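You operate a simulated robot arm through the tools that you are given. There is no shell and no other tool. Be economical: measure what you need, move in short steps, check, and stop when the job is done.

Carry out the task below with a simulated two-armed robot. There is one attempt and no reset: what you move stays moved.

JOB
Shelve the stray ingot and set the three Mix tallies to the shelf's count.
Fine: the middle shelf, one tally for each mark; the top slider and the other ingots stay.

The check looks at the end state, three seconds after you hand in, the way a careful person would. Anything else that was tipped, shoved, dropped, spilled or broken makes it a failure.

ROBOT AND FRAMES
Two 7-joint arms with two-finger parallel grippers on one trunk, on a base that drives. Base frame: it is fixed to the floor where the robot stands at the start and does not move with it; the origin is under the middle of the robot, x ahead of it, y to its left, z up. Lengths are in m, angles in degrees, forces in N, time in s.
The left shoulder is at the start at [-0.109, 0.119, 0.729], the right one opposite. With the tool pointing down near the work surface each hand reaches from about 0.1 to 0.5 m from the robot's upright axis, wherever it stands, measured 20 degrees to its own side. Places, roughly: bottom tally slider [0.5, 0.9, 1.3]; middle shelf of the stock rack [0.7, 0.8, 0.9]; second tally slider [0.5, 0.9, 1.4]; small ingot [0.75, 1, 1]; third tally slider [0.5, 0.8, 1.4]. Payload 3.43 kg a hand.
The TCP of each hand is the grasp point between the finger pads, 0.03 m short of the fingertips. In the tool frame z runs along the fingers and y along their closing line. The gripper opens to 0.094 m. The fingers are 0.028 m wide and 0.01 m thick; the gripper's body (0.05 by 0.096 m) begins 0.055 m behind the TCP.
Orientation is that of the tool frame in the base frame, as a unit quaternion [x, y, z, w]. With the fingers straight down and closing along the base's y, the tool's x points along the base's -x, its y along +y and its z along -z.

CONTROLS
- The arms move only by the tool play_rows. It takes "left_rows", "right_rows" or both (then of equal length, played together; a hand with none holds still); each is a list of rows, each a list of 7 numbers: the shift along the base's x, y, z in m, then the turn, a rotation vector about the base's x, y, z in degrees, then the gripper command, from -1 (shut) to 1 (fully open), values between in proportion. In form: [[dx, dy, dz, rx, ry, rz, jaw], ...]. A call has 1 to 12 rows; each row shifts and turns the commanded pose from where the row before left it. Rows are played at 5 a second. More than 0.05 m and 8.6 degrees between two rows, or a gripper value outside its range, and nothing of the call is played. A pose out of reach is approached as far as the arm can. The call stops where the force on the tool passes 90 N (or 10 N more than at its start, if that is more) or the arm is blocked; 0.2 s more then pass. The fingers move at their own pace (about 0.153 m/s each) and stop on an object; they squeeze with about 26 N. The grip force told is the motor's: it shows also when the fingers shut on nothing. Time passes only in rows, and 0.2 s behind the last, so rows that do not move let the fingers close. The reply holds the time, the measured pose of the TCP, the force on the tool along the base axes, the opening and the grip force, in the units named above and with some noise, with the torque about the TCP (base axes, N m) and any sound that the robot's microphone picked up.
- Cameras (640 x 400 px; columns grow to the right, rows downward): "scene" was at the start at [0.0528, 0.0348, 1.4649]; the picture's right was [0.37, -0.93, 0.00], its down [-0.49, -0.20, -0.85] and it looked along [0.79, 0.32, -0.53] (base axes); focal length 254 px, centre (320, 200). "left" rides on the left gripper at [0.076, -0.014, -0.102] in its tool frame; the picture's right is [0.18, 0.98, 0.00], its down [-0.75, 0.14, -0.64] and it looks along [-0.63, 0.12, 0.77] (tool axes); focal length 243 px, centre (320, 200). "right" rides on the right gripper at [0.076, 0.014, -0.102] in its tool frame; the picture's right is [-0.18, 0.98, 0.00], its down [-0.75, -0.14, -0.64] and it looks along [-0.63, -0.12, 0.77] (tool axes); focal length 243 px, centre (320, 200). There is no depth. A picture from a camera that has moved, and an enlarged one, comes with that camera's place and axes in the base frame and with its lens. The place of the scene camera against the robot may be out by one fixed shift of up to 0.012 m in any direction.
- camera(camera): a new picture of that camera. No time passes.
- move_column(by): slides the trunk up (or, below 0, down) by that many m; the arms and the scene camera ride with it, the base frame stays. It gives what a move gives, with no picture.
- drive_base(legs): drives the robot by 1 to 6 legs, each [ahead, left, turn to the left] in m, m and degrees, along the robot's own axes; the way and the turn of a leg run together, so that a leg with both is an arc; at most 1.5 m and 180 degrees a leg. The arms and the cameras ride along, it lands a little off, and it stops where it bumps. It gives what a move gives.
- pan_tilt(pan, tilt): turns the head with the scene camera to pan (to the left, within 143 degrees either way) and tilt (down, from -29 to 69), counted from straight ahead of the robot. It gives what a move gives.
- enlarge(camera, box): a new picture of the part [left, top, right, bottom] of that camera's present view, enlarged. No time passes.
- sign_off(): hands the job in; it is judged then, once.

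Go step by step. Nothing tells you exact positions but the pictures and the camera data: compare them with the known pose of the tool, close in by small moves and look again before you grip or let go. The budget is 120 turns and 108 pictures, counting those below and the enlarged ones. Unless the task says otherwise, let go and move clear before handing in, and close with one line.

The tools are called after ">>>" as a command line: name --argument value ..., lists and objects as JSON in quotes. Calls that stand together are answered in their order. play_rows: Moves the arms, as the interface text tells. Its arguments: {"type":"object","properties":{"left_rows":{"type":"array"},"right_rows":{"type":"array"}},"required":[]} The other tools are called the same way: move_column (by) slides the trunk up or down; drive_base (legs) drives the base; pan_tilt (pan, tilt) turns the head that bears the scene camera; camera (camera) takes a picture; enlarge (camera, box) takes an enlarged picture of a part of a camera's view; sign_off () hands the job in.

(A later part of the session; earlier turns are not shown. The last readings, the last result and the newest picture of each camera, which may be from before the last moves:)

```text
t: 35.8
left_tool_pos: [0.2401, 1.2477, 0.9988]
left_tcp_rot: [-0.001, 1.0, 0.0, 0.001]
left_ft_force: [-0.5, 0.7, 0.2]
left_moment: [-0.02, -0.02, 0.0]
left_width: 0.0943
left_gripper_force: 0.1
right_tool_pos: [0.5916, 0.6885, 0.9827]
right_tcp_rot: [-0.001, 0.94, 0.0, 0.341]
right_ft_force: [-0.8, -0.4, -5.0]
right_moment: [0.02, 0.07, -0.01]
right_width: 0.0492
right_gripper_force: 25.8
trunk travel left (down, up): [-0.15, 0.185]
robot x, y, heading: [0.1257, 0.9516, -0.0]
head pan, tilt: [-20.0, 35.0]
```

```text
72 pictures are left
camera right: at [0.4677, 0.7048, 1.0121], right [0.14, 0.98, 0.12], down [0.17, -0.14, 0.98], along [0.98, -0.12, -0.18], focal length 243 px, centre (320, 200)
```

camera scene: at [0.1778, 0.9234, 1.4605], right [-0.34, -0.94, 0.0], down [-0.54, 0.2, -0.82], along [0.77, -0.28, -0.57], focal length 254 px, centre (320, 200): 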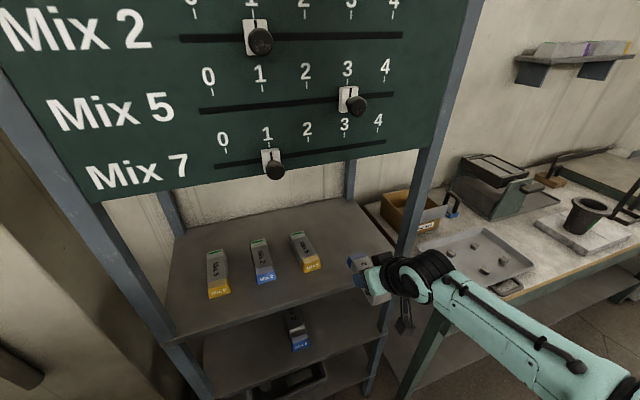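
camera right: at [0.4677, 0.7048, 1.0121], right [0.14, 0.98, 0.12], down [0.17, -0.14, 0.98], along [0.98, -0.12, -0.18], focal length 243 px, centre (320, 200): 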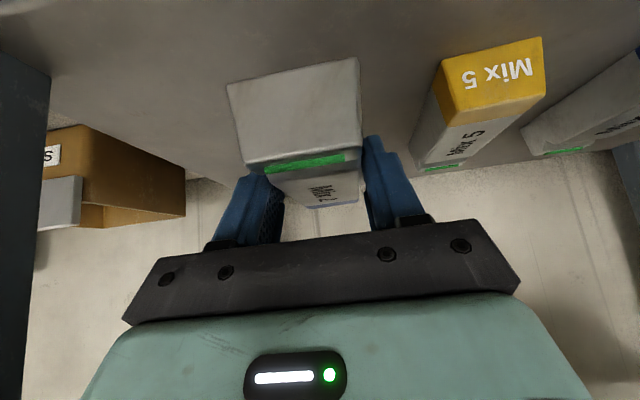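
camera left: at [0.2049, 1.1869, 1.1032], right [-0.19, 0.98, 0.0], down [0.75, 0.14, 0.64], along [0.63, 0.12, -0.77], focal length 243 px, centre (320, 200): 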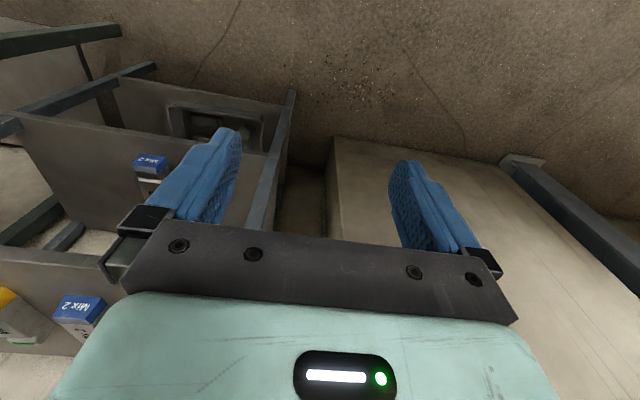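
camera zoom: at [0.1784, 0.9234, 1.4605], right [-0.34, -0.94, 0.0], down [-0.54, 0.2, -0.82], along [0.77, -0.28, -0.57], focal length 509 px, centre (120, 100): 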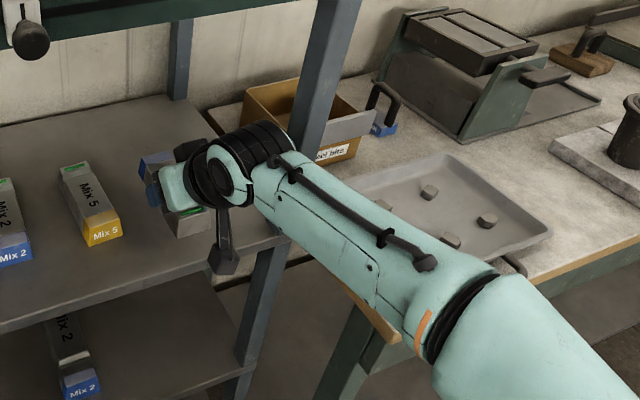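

Ingot clears the neighbour and the post. I continue 3 cm forward and re-check the forearm against the post.

>>> play_rows --right_rows '[[0.015, 0, 0, 0, 0, 0, -1], [0.015, 0, 0, 0, 0, 0, -1], [0, 0, 0, 0, 0, 0, -1]]'

>>> pan_tilt --pan -40 --tilt 45

>>> camera --camera "scene"

>>> camera --camera "left"

```text
t: 36.6
left_tool_pos: [0.2402, 1.2472, 0.9979]
left_tcp_rot: [0.0, 1.0, 0.001, -0.001]
left_ft_force: [-0.5, 0.5, 0.4]
left_moment: [0.03, 0.01, -0.01]
left_width: 0.094
left_gripper_force: 0.0
right_tool_pos: [0.6221, 0.6913, 0.9837]
right_tcp_rot: [0.0, 0.94, -0.001, 0.341]
right_ft_force: [0.9, -0.5, -5.2]
right_moment: [0.01, 0.07, 0.01]
right_width: 0.0494
right_gripper_force: 26.2
trunk travel left (down, up): [-0.15, 0.185]
robot x, y, heading: [0.1254, 0.9527, -0.1]
head pan, tilt: [-20.0, 35.0]
```

```text
t: 37.5
left_tool_pos: [0.2406, 1.247, 0.998]
left_tcp_rot: [0.0, 1.0, 0.0, 0.0]
left_ft_force: [0.0, 0.1, -0.3]
left_moment: [-0.03, 0.02, 0.04]
left_width: 0.094
left_gripper_force: 0.0
right_tool_pos: [0.6222, 0.691, 0.984]
right_tcp_rot: [-0.001, 0.94, -0.001, 0.341]
right_ft_force: [-0.5, -0.5, -4.6]
right_moment: [-0.04, 0.03, -0.02]
right_width: 0.049
right_gripper_force: 25.9
trunk travel left (down, up): [-0.15, 0.185]
robot x, y, heading: [0.1273, 0.9511, 0.1]
head pan, tilt: [-40.0, 45.0]
```

```text
71 pictures are left
camera scene: at [0.1583, 0.9013, 1.4457], right [-0.64, -0.77, 0.0], down [-0.54, 0.45, -0.71], along [0.54, -0.45, -0.71], focal length 254 px, centre (320, 200)
```

scene: 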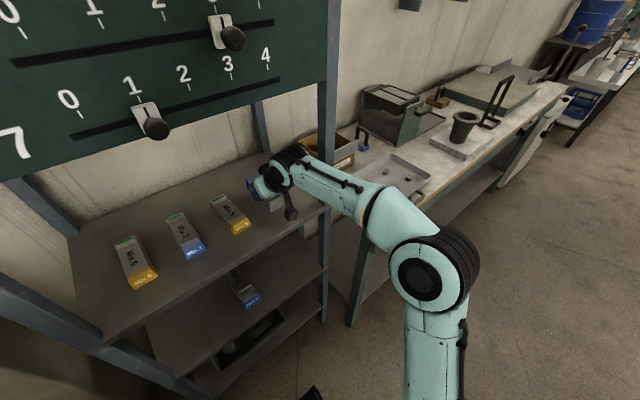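

```text
70 pictures are left
camera left: at [0.1643, 1.2341, 1.1011], right [-0.19, 0.98, 0.0], down [0.75, 0.14, 0.64], along [0.63, 0.12, -0.77], focal length 243 px, centre (320, 200)
```

left: 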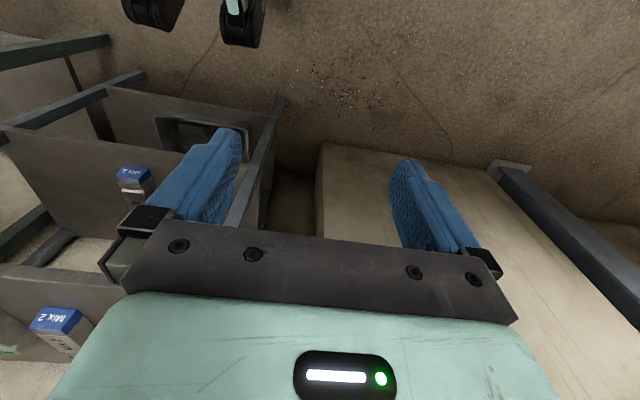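

The forearm runs nearly along x and is well clear of the post. I advance the last 3 cm and lower toward the shelf.

>>> play_rows --right_rows '[[0.015, 0, 0, 0, 0, 0, -1], [0.015, 0, 0, 0, 0, 0, -1], [0, 0, -0.015, 0, 0, 0, -1], [0, 0, -0.012, 0, 0, 0, -1], [0, 0, 0, 0, 0, 0, -1]]'

>>> camera --camera "right"

>>> enlarge --camera "scene" --box '[200, 130, 360, 230]'

```text
t: 38.7
left_tool_pos: [0.2404, 1.248, 0.9982]
left_tcp_rot: [-0.001, 1.0, 0.001, 0.0]
left_ft_force: [-0.1, 0.0, -0.5]
left_moment: [-0.02, -0.03, 0.01]
left_width: 0.0939
left_gripper_force: 0.0
right_tool_pos: [0.6523, 0.6909, 0.9567]
right_tcp_rot: [-0.002, 0.94, -0.001, 0.341]
right_ft_force: [-0.3, 0.1, -6.1]
right_moment: [-0.02, 0.05, 0.0]
right_width: 0.0494
right_gripper_force: 25.9
trunk travel left (down, up): [-0.15, 0.185]
robot x, y, heading: [0.1261, 0.9484, 0.1]
head pan, tilt: [-40.0, 45.0]
```

```text
69 pictures are left
camera right: at [0.5281, 0.7047, 0.9861], right [0.14, 0.98, 0.12], down [0.17, -0.14, 0.98], along [0.98, -0.12, -0.18], focal length 243 px, centre (320, 200)
```

right: 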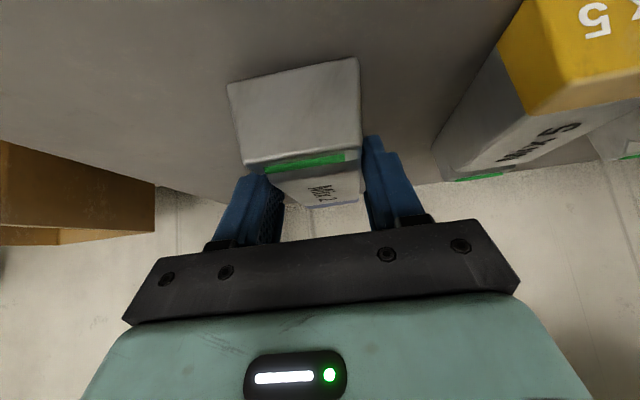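

```text
4.00 times, centred on (280, 180) of scene
camera zoom: at [0.1582, 0.9012, 1.4457], right [-0.64, -0.77, 0.0], down [-0.54, 0.45, -0.71], along [0.54, -0.45, -0.71], focal length 1018 px, centre (480, 280)
```

zoom: 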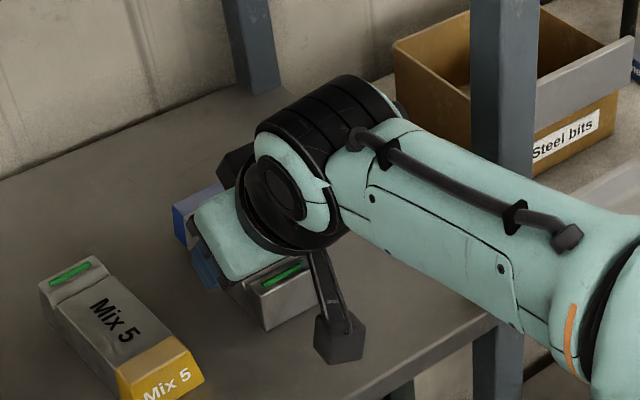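

Close above the shelf with a good gap to the neighbour. I lower in 4 mm steps until contact.

>>> play_rows --right_rows '[[0, 0, -0.005, 0, 0, 0, -1], [0, 0, -0.004, 0, 0, 0, -1], [0, 0, 0, 0, 0, 0, -1]]'

```text
t: 39.5
left_tool_pos: [0.2386, 1.249, 0.999]
left_tcp_rot: [-0.001, 1.0, 0.0, 0.001]
left_ft_force: [-0.8, -0.1, 0.2]
left_moment: [-0.01, 0.01, -0.02]
left_width: 0.0939
left_gripper_force: 0.0
right_tool_pos: [0.6525, 0.6909, 0.9527]
right_tcp_rot: [0.0, 0.938, 0.0, 0.348]
right_ft_force: [0.4, -2.1, 19.5]
right_moment: [0.13, 0.48, 0.12]
right_width: 0.0493
right_gripper_force: 25.9
trunk travel left (down, up): [-0.15, 0.185]
robot x, y, heading: [0.1226, 0.9536, -0.1]
head pan, tilt: [-40.0, 45.0]
```

Contact at z≈0.953. I ease the command up a bit to unload, then open.

>>> play_rows --right_rows '[[0, 0, 0.004, 0, 0, 0, -1], [0, 0, 0, 0, 0, 0, 0.1], [0, 0, 0, 0, 0, 0, 0.3], [0, 0, 0, 0, 0, 0, 0.4], [0, 0, 0, 0, 0, 0, 0.4]]'

>>> camera --camera "right"

```text
t: 40.7
left_tool_pos: [0.24, 1.247, 0.9975]
left_tcp_rot: [-0.002, 1.0, 0.001, 0.0]
left_ft_force: [0.5, -0.2, 0.0]
left_moment: [0.01, 0.01, -0.04]
left_width: 0.0944
left_gripper_force: 0.0
right_tool_pos: [0.6507, 0.6902, 0.952]
right_tcp_rot: [-0.001, 0.94, 0.0, 0.341]
right_ft_force: [0.0, -1.9, 2.5]
right_moment: [0.17, 0.17, 0.12]
right_width: 0.0629
right_gripper_force: 0.0
trunk travel left (down, up): [-0.15, 0.185]
robot x, y, heading: [0.1249, 0.9518, 0.2]
head pan, tilt: [-40.0, 45.0]
```

```text
67 pictures are left
camera right: at [0.5269, 0.7049, 0.981], right [0.14, 0.98, 0.12], down [0.17, -0.14, 0.98], along [0.98, -0.12, -0.18], focal length 243 px, centre (320, 200)
```

right: 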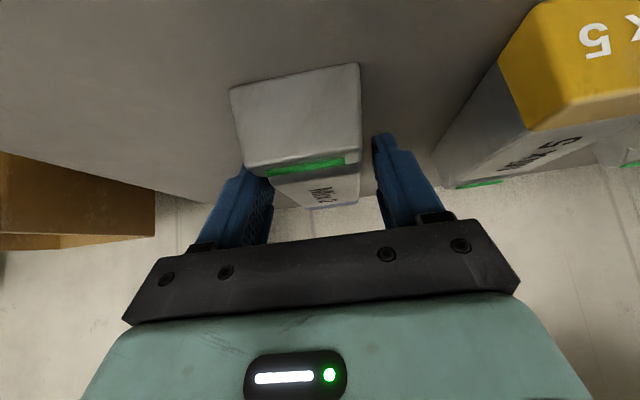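

The -y finger still brushes the ingot; I shift the hand slightly toward -y, then lift clear.

>>> play_rows --right_rows '[[0, -0.004, 0, 0, 0, 0, 0.5], [0, 0, 0, 0, 0, 0, 0.5]]'

>>> camera --camera "right"

```text
t: 41.3
left_tool_pos: [0.2393, 1.2475, 0.9976]
left_tcp_rot: [-0.001, 1.0, -0.001, -0.001]
left_ft_force: [1.1, 0.3, 0.1]
left_moment: [0.02, 0.02, -0.02]
left_width: 0.094
left_gripper_force: 0.1
right_tool_pos: [0.6522, 0.6871, 0.9518]
right_tcp_rot: [-0.002, 0.94, 0.0, 0.341]
right_ft_force: [-2.2, 1.0, 3.7]
right_moment: [0.23, 0.05, 0.14]
right_width: 0.0711
right_gripper_force: 0.9
trunk travel left (down, up): [-0.15, 0.185]
robot x, y, heading: [0.1264, 0.9556, 0.1]
head pan, tilt: [-40.0, 45.0]
```

```text
66 pictures are left
camera right: at [0.5278, 0.7009, 0.9809], right [0.14, 0.98, 0.12], down [0.17, -0.14, 0.98], along [0.98, -0.12, -0.18], focal length 243 px, centre (320, 200)
```

right: 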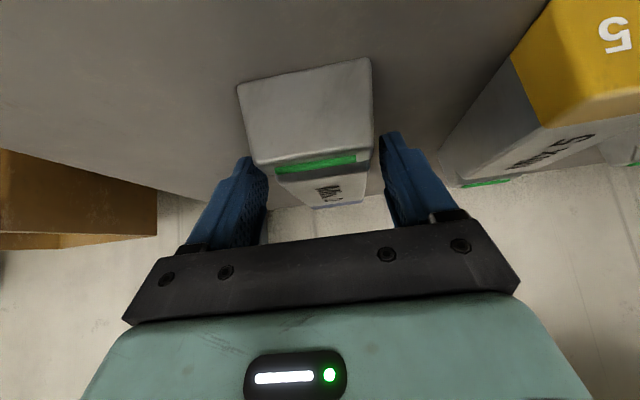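

Both fingers are free of the ingot. I lift and back the hand out of the rack.

>>> play_rows --right_rows '[[0, 0, 0.01, 0, 0, 0, 0.5], [0, 0, 0.02, 0, 0, 0, 0.5], [0, 0, 0.02, 0, 0, 0, 0.5], [-0.02, 0, 0.005, 0, 0, 0, 0.5], [-0.04, 0, 0, 0, 0, 0, 0.5], [-0.04, 0, 0, 0, 0, 0, 0.5], [-0.04, 0, 0, 0, 0, 0, 0.5], [-0.04, 0, 0, 0, 0, 0, 0.5], [-0.04, 0, 0, 0, 0, 0, 0.5], [0, 0, 0, 0, 0, 0, 0.5]]'

>>> pan_tilt --pan -15 --tilt 30

>>> camera --camera "scene"

>>> camera --camera "right"

```text
t: 43.5
left_tool_pos: [0.2401, 1.249, 0.9987]
left_tcp_rot: [-0.001, 1.0, 0.0, 0.0]
left_ft_force: [0.3, -0.4, 0.3]
left_moment: [0.01, -0.02, 0.04]
left_width: 0.0941
left_gripper_force: 0.1
right_tool_pos: [0.4328, 0.6855, 1.0072]
right_tcp_rot: [-0.002, 0.94, 0.0, 0.341]
right_ft_force: [-0.3, 0.1, 0.3]
right_moment: [-0.02, 0.0, 0.01]
right_width: 0.0703
right_gripper_force: 0.2
trunk travel left (down, up): [-0.15, 0.185]
robot x, y, heading: [0.129, 0.9506, 0.1]
head pan, tilt: [-40.0, 45.0]
```

```text
t: 44.4
left_tool_pos: [0.2402, 1.2473, 0.9966]
left_tcp_rot: [-0.001, 1.0, 0.0, -0.001]
left_ft_force: [-0.2, -0.2, 0.2]
left_moment: [0.01, 0.03, -0.02]
left_width: 0.0942
left_gripper_force: 0.0
right_tool_pos: [0.4317, 0.6871, 1.0076]
right_tcp_rot: [-0.002, 0.94, 0.0, 0.342]
right_ft_force: [-0.2, 0.1, 0.6]
right_moment: [0.03, 0.01, -0.01]
right_width: 0.0703
right_gripper_force: 0.0
trunk travel left (down, up): [-0.15, 0.185]
robot x, y, heading: [0.1256, 0.9495, 0.2]
head pan, tilt: [-15.0, 30.0]
```

```text
65 pictures are left
camera scene: at [0.1828, 0.9302, 1.4683], right [-0.26, -0.97, 0.0], down [-0.48, 0.13, -0.87], along [0.84, -0.22, -0.5], focal length 254 px, centre (320, 200)
```

scene: 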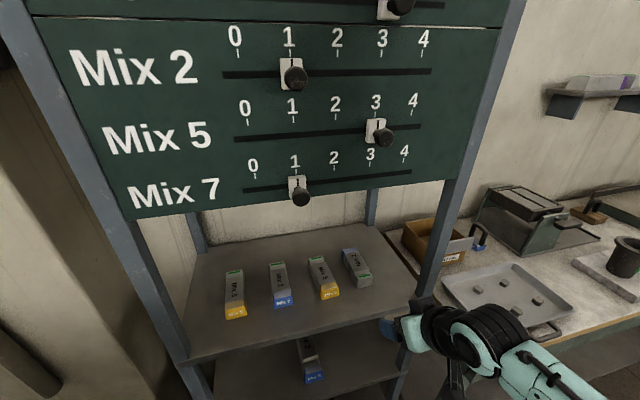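

```text
64 pictures are left
camera right: at [0.3083, 0.7007, 1.0364], right [0.14, 0.98, 0.12], down [0.17, -0.14, 0.98], along [0.98, -0.12, -0.18], focal length 243 px, centre (320, 200)
```

right: 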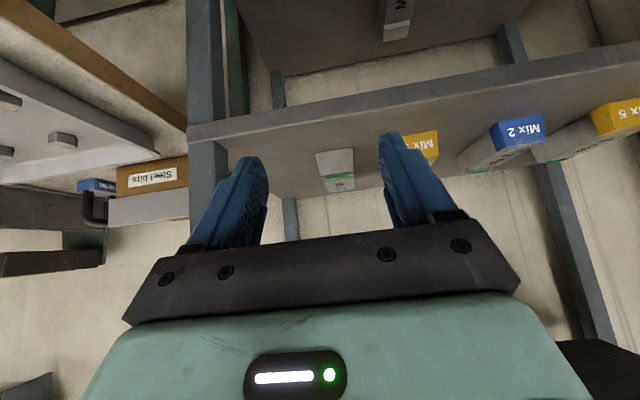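

The ingot stands flat on the shelf next to the others. Now the sliders: I back off a little, raise the trunk, and turn the right hand horizontal, facing the board.

>>> drive_base --legs '[[-0.12, 0, 0]]'

>>> move_column --by 0.17

>>> play_rows --right_rows '[[0, 0, 0, 0, -8.4, 0, 0.2], [0, 0, 0, 0, -8.4, 0, 0], [0, 0, 0, 0, -8.4, 0, 0], [0, 0, 0, 0, -8.4, 0, 0], [0, 0.0, 0, 0, -8.4, 0, 0], [0, 0.02, 0, 0, -8, 0, 0], [0, 0.04, 0.02, 0, 0, 0, 0], [0, 0.04, 0.02, 0, 0, 0, 0], [0, 0.04, 0.02, 0, 0, 0, 0], [0, 0.04, 0.02, 0, 0, 0, 0], [0, 0, 0, 0, 0, 0, 0]]'

>>> camera --camera "right"

>>> camera --camera "scene"

```text
t: 45.6
left_tool_pos: [0.1176, 1.247, 0.9969]
left_tcp_rot: [-0.001, 1.0, 0.0, 0.0]
left_ft_force: [-0.1, -0.6, -0.2]
left_moment: [0.02, -0.01, -0.04]
left_width: 0.0943
left_gripper_force: 0.0
right_tool_pos: [0.3106, 0.6859, 1.0074]
right_tcp_rot: [-0.002, 0.94, 0.0, 0.342]
right_ft_force: [-0.8, 0.2, 0.7]
right_moment: [-0.01, -0.01, 0.0]
right_width: 0.0704
right_gripper_force: 0.0
trunk travel left (down, up): [-0.15, 0.185]
robot x, y, heading: [0.0039, 0.9507, 0.1]
head pan, tilt: [-15.0, 30.0]
```

```text
t: 47.5
left_tool_pos: [0.1182, 1.2477, 1.1677]
left_tcp_rot: [-0.001, 1.0, 0.0, 0.0]
left_ft_force: [-0.1, 0.3, -0.6]
left_moment: [0.01, -0.02, 0.01]
left_width: 0.0941
left_gripper_force: 0.0
right_tool_pos: [0.3107, 0.6858, 1.1768]
right_tcp_rot: [-0.001, 0.94, -0.001, 0.341]
right_ft_force: [0.4, -0.7, -0.8]
right_moment: [-0.01, -0.03, 0.02]
right_width: 0.0704
right_gripper_force: 0.1
trunk travel left (down, up): [-0.32, 0.015]
robot x, y, heading: [0.0025, 0.9517, 0.3]
head pan, tilt: [-15.0, 30.0]
```

```text
t: 49.9
left_tool_pos: [0.1182, 1.2466, 1.1679]
left_tcp_rot: [-0.001, 1.0, 0.001, -0.001]
left_ft_force: [0.3, -0.5, 1.0]
left_moment: [0.04, 0.05, 0.0]
left_width: 0.094
left_gripper_force: 0.1
right_tool_pos: [0.3417, 0.8492, 1.2903]
right_tcp_rot: [-0.001, 0.708, 0.0, 0.707]
right_ft_force: [-0.3, 0.4, 0.6]
right_moment: [-0.01, -0.01, 0.01]
right_width: 0.0471
right_gripper_force: 0.1
right hand out of reach, approached as far as the arm can: row 5, 6
trunk travel left (down, up): [-0.32, 0.015]
robot x, y, heading: [0.0058, 0.9527, 0.1]
head pan, tilt: [-15.0, 30.0]
```

```text
63 pictures are left
camera right: at [0.2381, 0.8628, 1.2143], right [0.0, 0.98, 0.18], down [-0.64, -0.14, 0.75], along [0.77, -0.12, 0.63], focal length 243 px, centre (320, 200)
```

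right: 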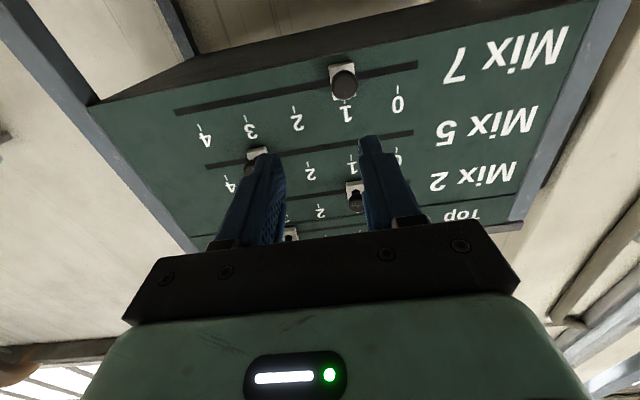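

```text
62 pictures are left
camera scene: at [0.0531, 0.9288, 1.642], right [-0.26, -0.97, 0.0], down [-0.48, 0.13, -0.87], along [0.84, -0.22, -0.5], focal length 254 px, centre (320, 200)
```

scene: 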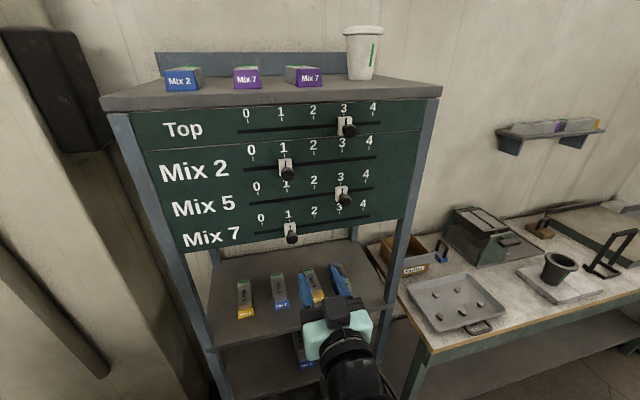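

Triangulated: the knobs sit about x≈0.507; Mix 7 at (y 0.874, z 1.287), Mix 5 at (0.75, 1.362), Mix 2 at (0.872, 1.438), tick spacing ≈0.062. I bring the hand in line with the Mix 7 knob and look.

>>> play_rows --right_rows '[[0.03, 0.025, -0.003, 0, 0, 0, 0], [0.04, 0, 0, 0, 0, 0, 0], [0.02, 0, 0, 0, 0, 0, 0], [0, 0, 0, 0, 0, 0, 0]]'

>>> camera --camera "right"

>>> enlarge --camera "scene" --box '[200, 130, 440, 280]'

```text
t: 50.9
left_tool_pos: [0.1179, 1.2474, 1.1676]
left_tcp_rot: [-0.001, 1.0, 0.0, 0.0]
left_ft_force: [0.1, 0.3, 0.5]
left_moment: [-0.02, 0.0, 0.03]
left_width: 0.0941
left_gripper_force: 0.0
right_tool_pos: [0.4318, 0.875, 1.2871]
right_tcp_rot: [-0.001, 0.707, -0.001, 0.707]
right_ft_force: [0.2, 0.1, -1.1]
right_moment: [0.03, 0.0, 0.01]
right_width: 0.0471
right_gripper_force: 0.2
trunk travel left (down, up): [-0.32, 0.015]
robot x, y, heading: [0.0029, 0.9516, 0.1]
head pan, tilt: [-15.0, 30.0]
```

```text
61 pictures are left
camera right: at [0.3286, 0.8886, 1.2094], right [0.0, 0.98, 0.18], down [-0.64, -0.14, 0.75], along [0.77, -0.12, 0.63], focal length 243 px, centre (320, 200)
```

right: 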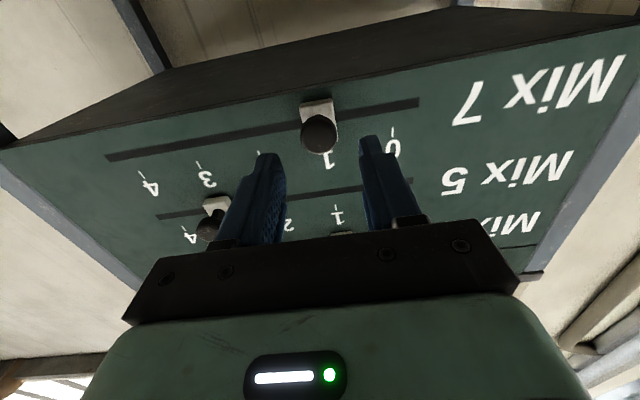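

```text
2.67 times, centred on (320, 205) of scene
camera zoom: at [0.0527, 0.9299, 1.642], right [-0.26, -0.97, 0.0], down [-0.48, 0.13, -0.87], along [0.84, -0.22, -0.5], focal length 679 px, centre (320, 187)
```

zoom: 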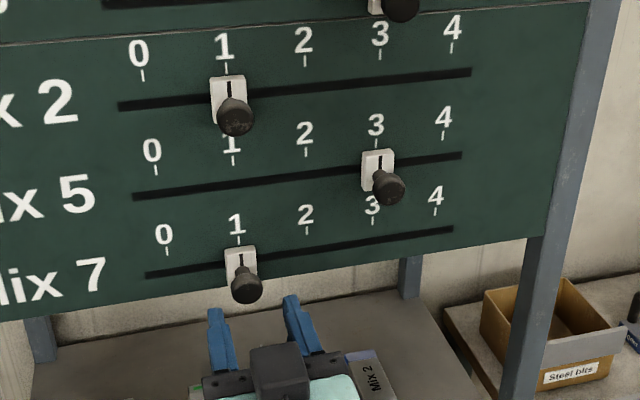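

The hand lines up with the knob (y 0.874, z 1.285); the board face is near x 0.532. I move forward around the knob.

>>> play_rows --right_rows '[[0.025, -0.001, -0.002, 0, 0, 0, 0], [0.018, 0, 0, 0, 0, 0, 0], [0.01, 0, 0, 0, 0, 0, 0], [0, 0, 0, 0, 0, 0, 0]]'

>>> camera --camera "right"

>>> enlarge --camera "scene" --box '[220, 170, 380, 270]'

```text
t: 51.9
left_tool_pos: [0.1174, 1.2479, 1.1678]
left_tcp_rot: [0.0, 1.0, -0.001, 0.0]
left_ft_force: [-0.3, 0.2, 0.4]
left_moment: [0.02, 0.02, 0.03]
left_width: 0.094
left_gripper_force: 0.2
right_tool_pos: [0.4822, 0.8736, 1.2834]
right_tcp_rot: [-0.002, 0.707, 0.0, 0.707]
right_ft_force: [-0.7, -0.4, -0.8]
right_moment: [-0.02, 0.03, 0.0]
right_width: 0.0471
right_gripper_force: 0.1
trunk travel left (down, up): [-0.32, 0.015]
robot x, y, heading: [0.0081, 0.9486, 0.1]
head pan, tilt: [-15.0, 30.0]
```

```text
59 pictures are left
camera right: at [0.3801, 0.8876, 1.206], right [0.0, 0.98, 0.18], down [-0.64, -0.14, 0.75], along [0.77, -0.12, 0.63], focal length 243 px, centre (320, 200)
```

right: 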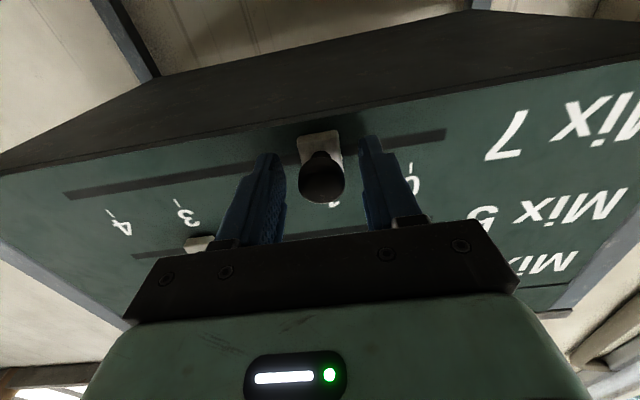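

```text
4.00 times, centred on (300, 220) of scene
camera zoom: at [0.0529, 0.93, 1.6421], right [-0.26, -0.97, 0.0], down [-0.48, 0.13, -0.87], along [0.84, -0.22, -0.5], focal length 1018 px, centre (400, 120)
```

zoom: 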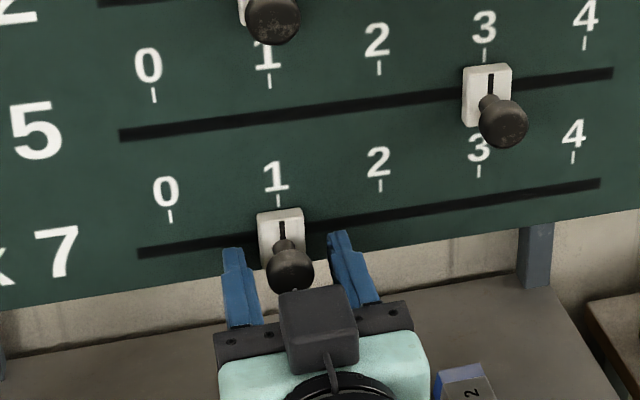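

The knob's head is centred between the pads. I close gently.

>>> play_rows --right_rows '[[0.004, 0, 0, 0, 0, 0, -0.3], [0, 0, 0, 0, 0, 0, -0.6], [0, 0, 0, 0, 0, 0, -1], [0, 0, 0, 0, 0, 0, -1]]'

>>> enlarge --camera "scene" --box '[220, 170, 380, 270]'

```text
t: 52.9
left_tool_pos: [0.1183, 1.2477, 1.1675]
left_tcp_rot: [-0.001, 1.0, 0.001, -0.001]
left_ft_force: [-0.2, 0.6, -0.2]
left_moment: [0.02, -0.02, -0.03]
left_width: 0.0941
left_gripper_force: 0.1
right_tool_pos: [0.4847, 0.8731, 1.2827]
right_tcp_rot: [0.0, 0.707, -0.001, 0.707]
right_ft_force: [-1.5, 1.1, -1.3]
right_moment: [0.17, -0.21, -0.01]
right_width: 0.0259
right_gripper_force: 44.9
trunk travel left (down, up): [-0.32, 0.015]
robot x, y, heading: [0.0061, 0.9524, 0.0]
head pan, tilt: [-15.0, 30.0]
```

```text
4.00 times, centred on (300, 220) of scene
camera zoom: at [0.0524, 0.9301, 1.6421], right [-0.26, -0.97, 0.0], down [-0.48, 0.13, -0.87], along [0.84, -0.22, -0.5], focal length 1018 px, centre (400, 120)
```

zoom: 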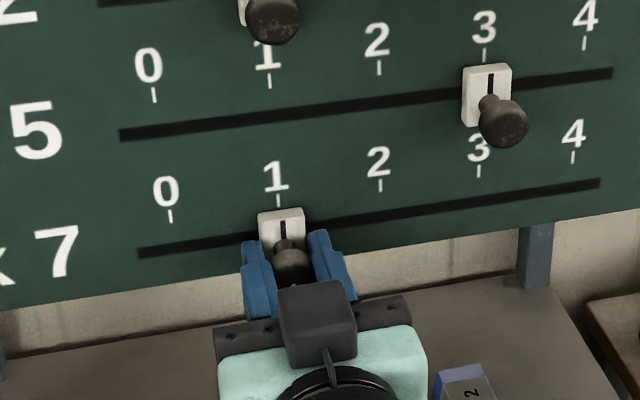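

Gripped at 26 mm. I slide it toward 0, first by 5.6 cm, then check.

>>> play_rows --right_rows '[[0, 0.01, 0, 0, 0, 0, -1], [0, 0.012, 0, 0, 0, 0, -1], [0, 0.012, 0, 0, 0, 0, -1], [0, 0.012, 0, 0, 0, 0, -1], [0, 0.01, 0, 0, 0, 0, -1], [0, 0, 0, 0, 0, 0, -1]]'

>>> enlarge --camera "scene" --box '[220, 170, 380, 270]'

```text
t: 54.3
left_tool_pos: [0.1171, 1.2471, 1.168]
left_tcp_rot: [0.0, 1.0, 0.0, 0.001]
left_ft_force: [-0.2, -0.5, -0.7]
left_moment: [0.02, -0.01, -0.02]
left_width: 0.0941
left_gripper_force: 0.0
right_tool_pos: [0.4859, 0.9121, 1.2844]
right_tcp_rot: [0.025, 0.714, 0.027, 0.699]
right_ft_force: [-19.3, 0.3, -19.6]
right_moment: [-1.31, 0.09, -0.07]
right_width: 0.0272
right_gripper_force: 45.2
trunk travel left (down, up): [-0.32, 0.015]
robot x, y, heading: [0.0021, 0.9544, 0.0]
head pan, tilt: [-15.0, 30.0]
```

```text
4.00 times, centred on (300, 220) of scene
camera zoom: at [0.0503, 0.9301, 1.6419], right [-0.26, -0.97, 0.0], down [-0.48, 0.13, -0.87], along [0.84, -0.22, -0.5], focal length 1018 px, centre (400, 120)
```

zoom: 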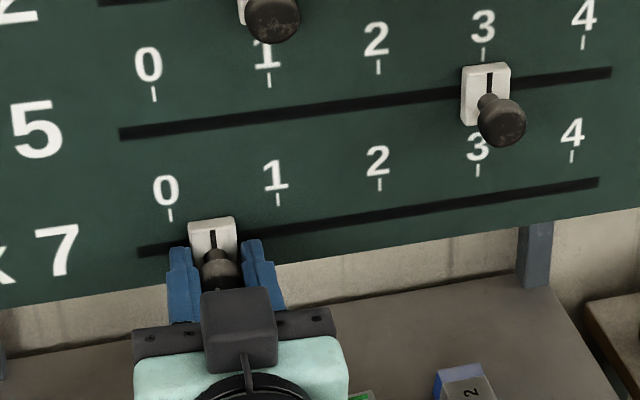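

The hand lags (0.912 vs 0.929 commanded) with some strain, so I look at the wider picture before continuing.

>>> camera --camera "scene"

>>> camera --camera "right"

>>> play_rows --right_rows '[[0, 0, 0, 0, 0, 0, -1]]'

```text
55 pictures are left
camera scene: at [0.0503, 0.9301, 1.6419], right [-0.26, -0.97, 0.0], down [-0.48, 0.13, -0.87], along [0.84, -0.22, -0.5], focal length 254 px, centre (320, 200)
```

scene: 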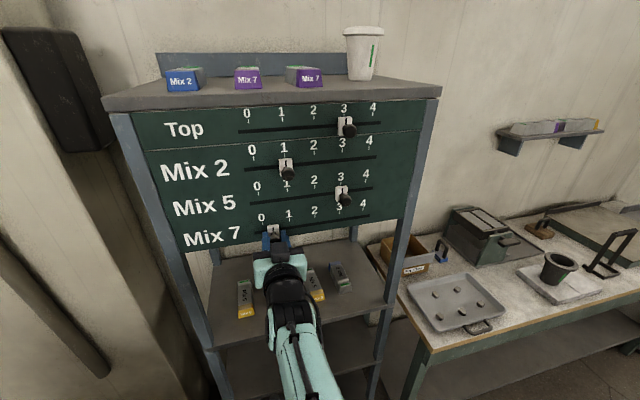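

```text
54 pictures are left
camera right: at [0.3823, 0.9317, 1.2104], right [0.0, 0.97, 0.25], down [-0.63, -0.2, 0.75], along [0.78, -0.16, 0.6], focal length 243 px, centre (320, 200)
```

right: 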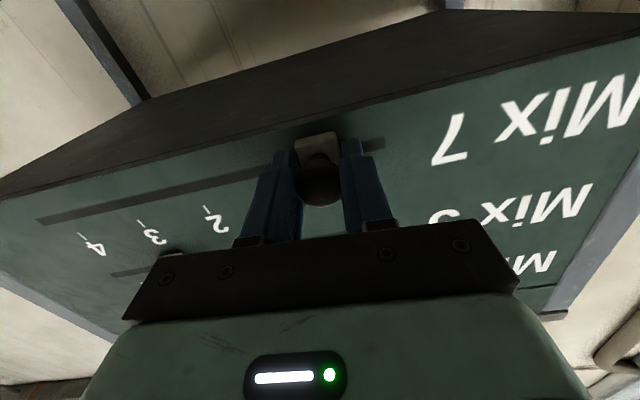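

```text
t: 54.7
left_tool_pos: [0.1148, 1.248, 1.1678]
left_tcp_rot: [-0.001, 1.0, -0.001, 0.001]
left_ft_force: [0.8, -0.5, -0.4]
left_moment: [0.02, 0.0, 0.0]
left_width: 0.0937
left_gripper_force: 0.2
right_tool_pos: [0.4864, 0.9108, 1.2848]
right_tcp_rot: [0.025, 0.714, 0.026, 0.699]
right_ft_force: [-22.7, 0.6, -25.1]
right_moment: [-1.07, 0.18, 0.1]
right_width: 0.0273
right_gripper_force: 45.0
trunk travel left (down, up): [-0.32, 0.015]
robot x, y, heading: [0.0027, 0.9552, 0.1]
head pan, tilt: [-15.0, 30.0]
```

The hand is at the robot's centreline, so the arm is probably restrained by its own posture rather than the slider. I relieve the strain, release, back off and shift the base to the left for a better posture.

>>> play_rows --right_rows '[[0, -0.009, 0, 0, 0, 0, -1], [0, -0.008, 0, 0, 0, 0, -1], [0, 0, 0, 0, 0, 0, -1]]'

```text
t: 55.5
left_tool_pos: [0.1175, 1.2475, 1.1673]
left_tcp_rot: [-0.001, 1.0, 0.0, 0.001]
left_ft_force: [-0.1, 0.2, -0.8]
left_moment: [-0.01, -0.03, 0.01]
left_width: 0.0941
left_gripper_force: 0.0
right_tool_pos: [0.4866, 0.9047, 1.2843]
right_tcp_rot: [0.008, 0.709, 0.008, 0.706]
right_ft_force: [-10.0, 1.5, -7.6]
right_moment: [-1.22, 1.48, 0.01]
right_width: 0.0263
right_gripper_force: 45.9
trunk travel left (down, up): [-0.32, 0.015]
robot x, y, heading: [0.0054, 0.9489, 0.3]
head pan, tilt: [-15.0, 30.0]
```

>>> play_rows --right_rows '[[0, -0.004, 0, 0, 0, 0, -1], [0, -0.002, 0, 0, 0, 0, -0.3], [0, 0, 0, 0, 0, 0, 0], [0, 0, 0, 0, 0, 0, 0], [-0.03, 0, 0, 0, 0, 0, 0], [-0.04, 0, 0, 0, 0, 0, 0], [0, 0, 0, 0, 0, 0, 0]]'

>>> enlarge --camera "scene" --box '[200, 130, 440, 280]'

>>> pan_tilt --pan -10 --tilt 60

>>> camera --camera "scene"

```text
t: 57.1
left_tool_pos: [0.119, 1.2467, 1.1684]
left_tcp_rot: [-0.001, 1.0, 0.0, 0.0]
left_ft_force: [1.3, -1.4, -0.6]
left_moment: [0.01, -0.01, -0.01]
left_width: 0.0941
left_gripper_force: 0.0
right_tool_pos: [0.4246, 0.8877, 1.2748]
right_tcp_rot: [0.025, 0.719, 0.018, 0.694]
right_ft_force: [-0.1, 0.1, 0.7]
right_moment: [0.0, 0.02, 0.04]
right_width: 0.047
right_gripper_force: 0.1
trunk travel left (down, up): [-0.32, 0.015]
robot x, y, heading: [0.0025, 0.9538, -0.1]
head pan, tilt: [-15.0, 30.0]
```

```text
2.67 times, centred on (320, 205) of scene
camera zoom: at [0.0541, 0.9299, 1.6421], right [-0.26, -0.97, 0.0], down [-0.48, 0.13, -0.87], along [0.84, -0.22, -0.5], focal length 679 px, centre (320, 187)
```

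zoom: 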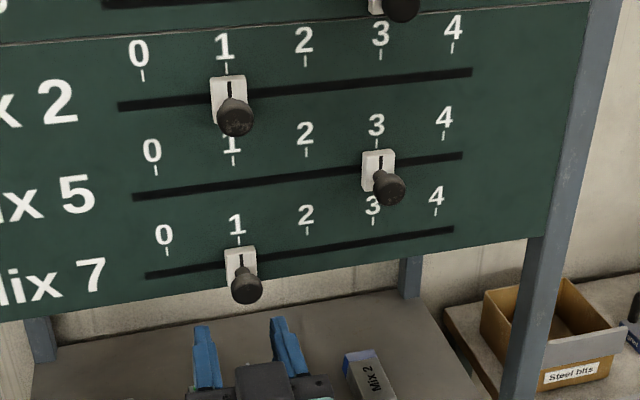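

```text
t: 58.1
left_tool_pos: [0.1187, 1.247, 1.1674]
left_tcp_rot: [0.0, 1.0, 0.0, 0.0]
left_ft_force: [-1.0, 0.0, -0.5]
left_moment: [0.0, 0.0, -0.04]
left_width: 0.0939
left_gripper_force: 0.0
right_tool_pos: [0.4228, 0.8881, 1.2765]
right_tcp_rot: [0.023, 0.718, 0.02, 0.695]
right_ft_force: [0.4, 0.9, 0.4]
right_moment: [0.0, 0.01, -0.01]
right_width: 0.047
right_gripper_force: 0.1
trunk travel left (down, up): [-0.32, 0.015]
robot x, y, heading: [0.0041, 0.9505, 0.3]
head pan, tilt: [-10.0, 60.0]
```

```text
52 pictures are left
camera scene: at [0.0312, 0.9418, 1.6], right [-0.17, -0.99, 0.0], down [-0.85, 0.15, -0.5], along [0.49, -0.09, -0.87], focal length 254 px, centre (320, 200)
```

scene: 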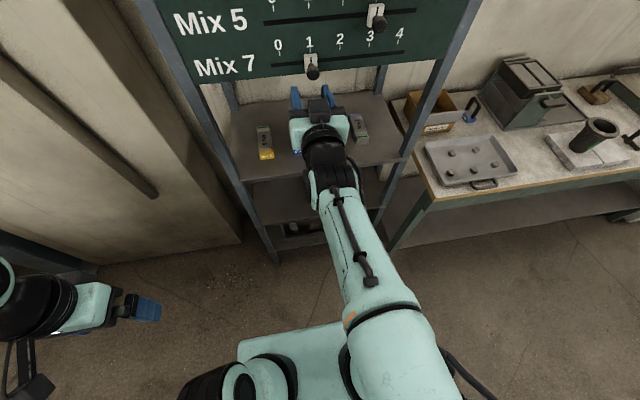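

The Mix 7 slider snapped back to tick 1 (it has detents), and the arm was limited near the robot's centreline. I retract, then move the base 0.13 m left.

>>> play_rows --right_rows '[[-0.03, -0.03, 0, 0, 0, 0, 0], [-0.02, -0.03, 0, 0, 0, 0, 0], [0, -0.03, 0, 0, 0, 0, 0], [0, 0, 0, 0, 0, 0, 0]]'

>>> drive_base --legs '[[0, 0.13, 0]]'

>>> pan_tilt --pan -20 --tilt 30

>>> camera --camera "scene"

>>> camera --camera "right"

```text
t: 59.1
left_tool_pos: [0.1174, 1.2477, 1.1676]
left_tcp_rot: [-0.001, 1.0, 0.0, 0.0]
left_ft_force: [0.4, 0.7, 0.2]
left_moment: [0.01, 0.03, -0.01]
left_width: 0.0939
left_gripper_force: 0.0
right_tool_pos: [0.366, 0.8159, 1.2825]
right_tcp_rot: [-0.002, 0.707, -0.001, 0.707]
right_ft_force: [-0.7, 0.8, 0.6]
right_moment: [0.05, 0.0, -0.04]
right_width: 0.0468
right_gripper_force: 0.0
trunk travel left (down, up): [-0.32, 0.015]
robot x, y, heading: [0.0061, 0.9521, 0.4]
head pan, tilt: [-10.0, 60.0]
```

```text
t: 60.9
left_tool_pos: [0.1184, 1.3764, 1.1682]
left_tcp_rot: [-0.001, 1.0, 0.0, 0.0]
left_ft_force: [0.1, -1.7, -1.0]
left_moment: [0.01, -0.02, -0.02]
left_width: 0.0938
left_gripper_force: 0.0
right_tool_pos: [0.3659, 0.9455, 1.2828]
right_tcp_rot: [0.001, 0.707, -0.002, 0.707]
right_ft_force: [0.0, 0.0, -0.3]
right_moment: [-0.03, 0.02, -0.01]
right_width: 0.047
right_gripper_force: 0.1
trunk travel left (down, up): [-0.32, 0.015]
robot x, y, heading: [0.0034, 1.0834, 0.0]
head pan, tilt: [-10.0, 60.0]
```

```text
t: 61.8
left_tool_pos: [0.1184, 1.3763, 1.1674]
left_tcp_rot: [-0.001, 1.0, 0.0, 0.0]
left_ft_force: [0.9, 0.2, -1.1]
left_moment: [0.02, -0.02, 0.0]
left_width: 0.094
left_gripper_force: 0.1
right_tool_pos: [0.3652, 0.9446, 1.2826]
right_tcp_rot: [0.0, 0.707, -0.001, 0.707]
right_ft_force: [0.4, 0.0, 0.3]
right_moment: [-0.03, -0.01, 0.05]
right_width: 0.0469
right_gripper_force: 0.1
trunk travel left (down, up): [-0.32, 0.015]
robot x, y, heading: [0.0022, 1.0821, 0.5]
head pan, tilt: [-20.0, 30.0]
```

```text
51 pictures are left
camera scene: at [0.0503, 1.052, 1.642], right [-0.34, -0.94, 0.0], down [-0.47, 0.17, -0.87], along [0.81, -0.29, -0.5], focal length 254 px, centre (320, 200)
```

scene: 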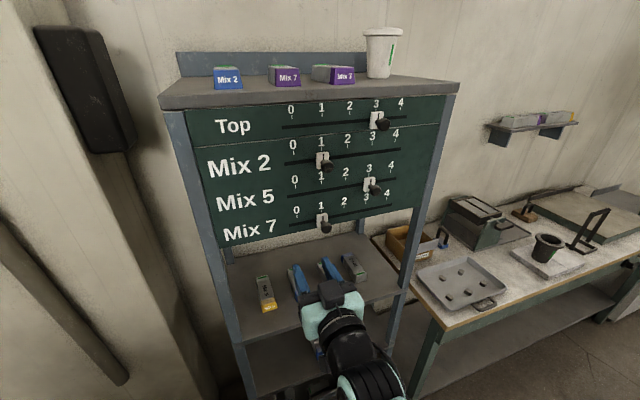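

```text
50 pictures are left
camera right: at [0.2632, 0.9599, 1.2062], right [0.0, 0.98, 0.18], down [-0.64, -0.14, 0.75], along [0.77, -0.12, 0.63], focal length 243 px, centre (320, 200)
```

right: 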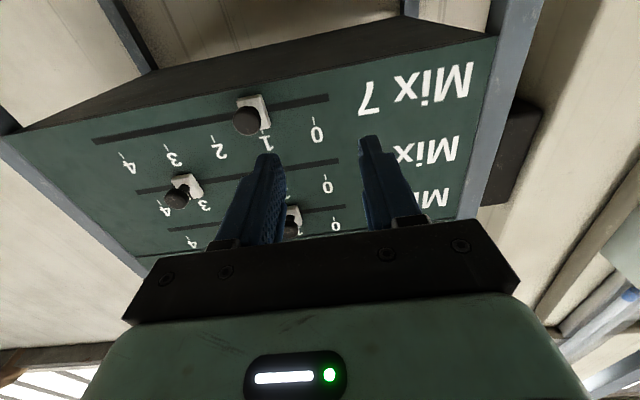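

I realign with the Mix 7 knob, approach and grip again.

>>> play_rows --right_rows '[[0, -0.04, 0, 0, 0, 0, 0], [0, -0.0315, 0, 0, 0, 0, 0], [0.04, 0, 0, 0, 0, 0, 0], [0.04, 0, 0, 0, 0, 0, 0], [0.02, 0, 0, 0, 0, 0, 0], [0.02, 0, 0, 0, 0, 0, 0], [0, 0, 0, 0, 0, 0, 0]]'

>>> camera --camera "right"

```text
t: 63.4
left_tool_pos: [0.1191, 1.3773, 1.1687]
left_tcp_rot: [-0.001, 1.0, 0.0, 0.0]
left_ft_force: [-0.4, 0.2, -0.7]
left_moment: [0.01, -0.03, 0.01]
left_width: 0.0941
left_gripper_force: 0.0
right_tool_pos: [0.4865, 0.8732, 1.2829]
right_tcp_rot: [-0.001, 0.707, -0.001, 0.707]
right_ft_force: [-0.2, -0.2, -0.3]
right_moment: [-0.01, 0.0, -0.01]
right_width: 0.0469
right_gripper_force: 0.1
trunk travel left (down, up): [-0.32, 0.015]
robot x, y, heading: [0.0005, 1.0787, 0.3]
head pan, tilt: [-20.0, 30.0]
```

```text
49 pictures are left
camera right: at [0.3832, 0.8888, 1.2054], right [0.0, 0.98, 0.18], down [-0.64, -0.14, 0.75], along [0.77, -0.12, 0.63], focal length 243 px, centre (320, 200)
```

right: 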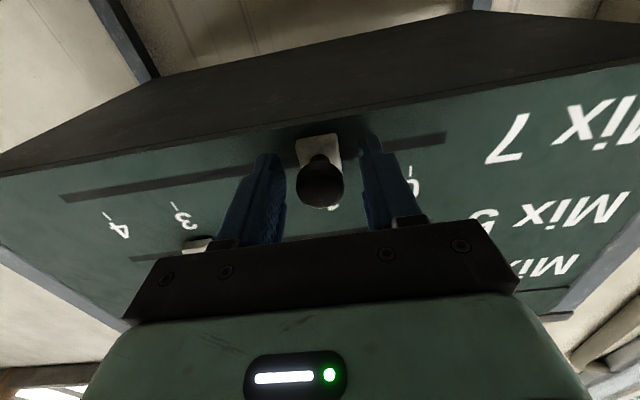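

>>> play_rows --right_rows '[[0, 0, 0, 0, 0, 0, -0.3], [0, 0, 0, 0, 0, 0, -1], [0, 0, 0, 0, 0, 0, -1], [0, 0.012, 0, 0, 0, 0, -1], [0, 0.012, 0, 0, 0, 0, -1], [0, 0.012, 0, 0, 0, 0, -1], [0, 0.012, 0, 0, 0, 0, -1], [0, 0.01, 0, 0, 0, 0, -1], [0, 0, 0, 0, 0, 0, -1]]'

>>> enlarge --camera "scene" --box '[240, 150, 400, 250]'

```text
t: 65.4
left_tool_pos: [0.1176, 1.3754, 1.1671]
left_tcp_rot: [-0.001, 1.0, 0.0, 0.0]
left_ft_force: [0.6, -0.3, -0.1]
left_moment: [0.0, 0.01, 0.02]
left_width: 0.0942
left_gripper_force: 0.0
right_tool_pos: [0.4863, 0.9331, 1.2819]
right_tcp_rot: [0.0, 0.708, 0.0, 0.706]
right_ft_force: [-4.9, 0.9, -7.1]
right_moment: [0.22, 1.52, 0.08]
right_width: 0.0258
right_gripper_force: 44.8
trunk travel left (down, up): [-0.32, 0.015]
robot x, y, heading: [0.005, 1.0806, -0.0]
head pan, tilt: [-20.0, 30.0]
```

```text
4.00 times, centred on (320, 200) of scene
camera zoom: at [0.05, 1.0519, 1.642], right [-0.34, -0.94, 0.0], down [-0.47, 0.17, -0.87], along [0.81, -0.29, -0.5], focal length 1018 px, centre (320, 200)
```

zoom: 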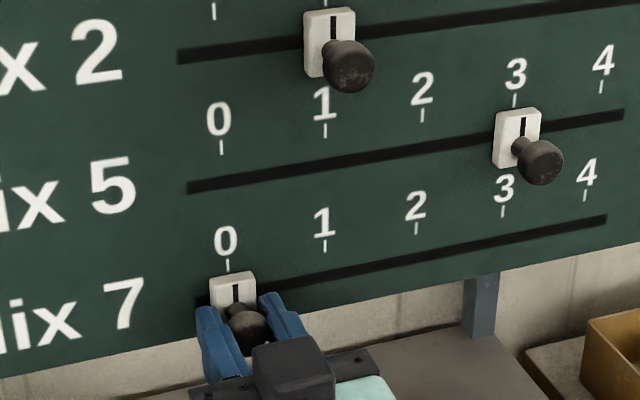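

The pointer is now at 0 (same small perspective offset as the other sliders show at their ticks). I release and back off.

>>> play_rows --right_rows '[[0, 0.001, 0, 0, 0, 0, -1], [0, 0, 0, 0, 0, 0, -0.4], [0, 0, 0, 0, 0, 0, 0], [0, 0, 0, 0, 0, 0, 0], [-0.03, 0, 0, 0, 0, 0, 0], [-0.03, 0, 0, 0, 0, 0, 0], [-0.02, 0, 0, 0, 0, 0, 0], [0, 0, 0, 0, 0, 0, 0]]'

>>> enlarge --camera "scene" --box '[240, 130, 400, 230]'

```text
t: 67.2
left_tool_pos: [0.12, 1.3763, 1.1679]
left_tcp_rot: [-0.001, 1.0, 0.0, 0.0]
left_ft_force: [-0.9, 0.1, -0.4]
left_moment: [-0.02, 0.03, 0.03]
left_width: 0.0941
left_gripper_force: 0.0
right_tool_pos: [0.4049, 0.9324, 1.2838]
right_tcp_rot: [-0.001, 0.707, 0.0, 0.707]
right_ft_force: [-0.5, 0.9, -0.1]
right_moment: [0.02, -0.01, -0.01]
right_width: 0.0473
right_gripper_force: 0.2
trunk travel left (down, up): [-0.32, 0.015]
robot x, y, heading: [0.0032, 1.081, 0.3]
head pan, tilt: [-20.0, 30.0]
```

```text
4.00 times, centred on (320, 180) of scene
camera zoom: at [0.0506, 1.052, 1.6421], right [-0.34, -0.94, 0.0], down [-0.47, 0.17, -0.87], along [0.81, -0.29, -0.5], focal length 1018 px, centre (320, 280)
```

zoom: 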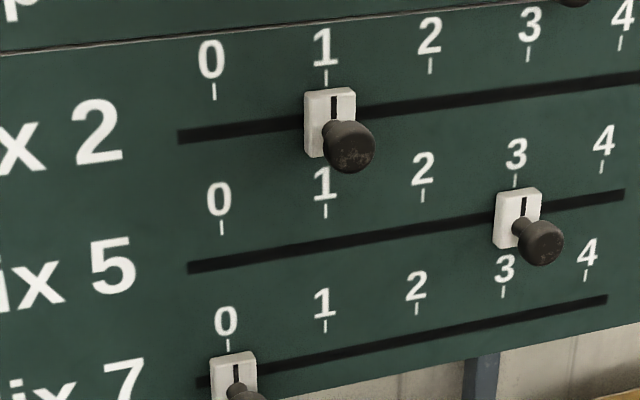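

Mix 7 reads 0. Next I line up with the Mix 5 knob (around y 0.75, z 1.36).

>>> play_rows --right_rows '[[0, -0.04, 0.015, 0, 0, 0, 0], [0, -0.04, 0.015, 0, 0, 0, 0], [0, -0.04, 0.015, 0, 0, 0, 0], [0, -0.04, 0.015, 0, 0, 0, 0], [0, -0.0215, 0.015, 0, 0, 0, 0], [0, 0, 0, 0, 0, 0, 0]]'

>>> camera --camera "right"

>>> enlarge --camera "scene" --box '[240, 130, 480, 280]'

```text
t: 68.6
left_tool_pos: [0.1182, 1.3759, 1.1684]
left_tcp_rot: [-0.001, 1.0, 0.0, 0.0]
left_ft_force: [0.1, 0.5, -0.2]
left_moment: [0.0, -0.01, -0.03]
left_width: 0.0942
left_gripper_force: 0.1
right_tool_pos: [0.4065, 0.7522, 1.3575]
right_tcp_rot: [0.001, 0.707, 0.0, 0.707]
right_ft_force: [0.3, 0.1, 0.5]
right_moment: [-0.02, 0.0, -0.01]
right_width: 0.0468
right_gripper_force: 0.0
trunk travel left (down, up): [-0.32, 0.015]
robot x, y, heading: [0.0052, 1.0818, 0.2]
head pan, tilt: [-20.0, 30.0]
```

```text
46 pictures are left
camera right: at [0.3043, 0.7659, 1.2805], right [0.0, 0.98, 0.18], down [-0.64, -0.14, 0.75], along [0.77, -0.12, 0.63], focal length 243 px, centre (320, 200)
```

right: 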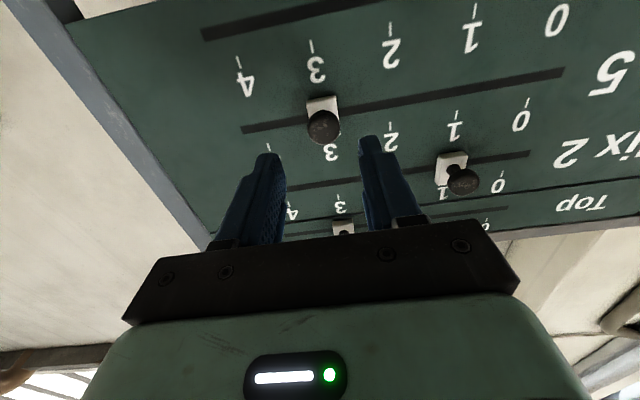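

```text
2.67 times, centred on (360, 205) of scene
camera zoom: at [0.0503, 1.0522, 1.6421], right [-0.34, -0.94, 0.0], down [-0.47, 0.17, -0.87], along [0.81, -0.29, -0.5], focal length 679 px, centre (213, 187)
```

zoom: 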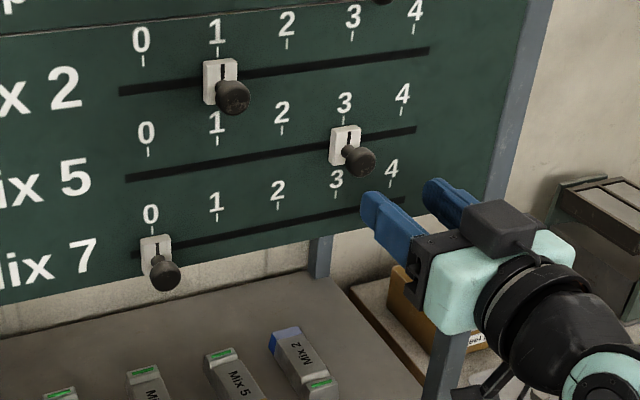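

Aligned with the knob (y 0.753, z 1.358). I approach and check before gripping.

>>> play_rows --right_rows '[[0.03, 0.001, 0.0005, 0, 0, 0, 0], [0.03, 0, 0, 0, 0, 0, 0], [0.02, 0, 0, 0, 0, 0, 0], [0, 0, 0, 0, 0, 0, 0]]'

>>> camera --camera "right"

```text
t: 69.6
left_tool_pos: [0.1189, 1.3771, 1.1678]
left_tcp_rot: [-0.001, 1.0, -0.001, 0.0]
left_ft_force: [0.4, -0.3, 0.5]
left_moment: [0.01, 0.0, 0.02]
left_width: 0.094
left_gripper_force: 0.1
right_tool_pos: [0.4873, 0.7538, 1.3572]
right_tcp_rot: [-0.001, 0.707, -0.001, 0.707]
right_ft_force: [-0.9, -0.4, 0.2]
right_moment: [0.01, 0.02, 0.01]
right_width: 0.047
right_gripper_force: 0.0
trunk travel left (down, up): [-0.32, 0.015]
robot x, y, heading: [-0.0007, 1.0797, -0.0]
head pan, tilt: [-20.0, 30.0]
```

```text
44 pictures are left
camera right: at [0.3843, 0.768, 1.2818], right [0.0, 0.98, 0.18], down [-0.64, -0.14, 0.75], along [0.77, -0.12, 0.63], focal length 243 px, centre (320, 200)
```

right: 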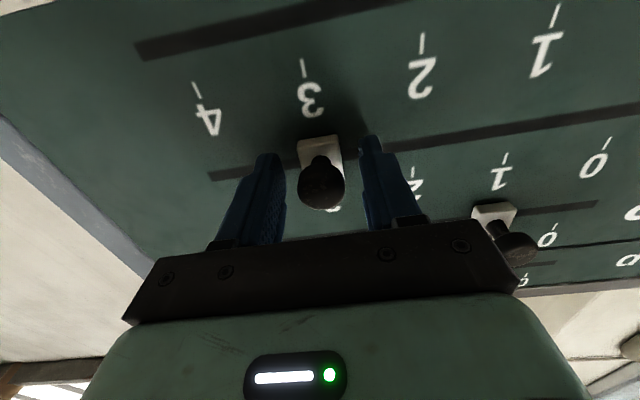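

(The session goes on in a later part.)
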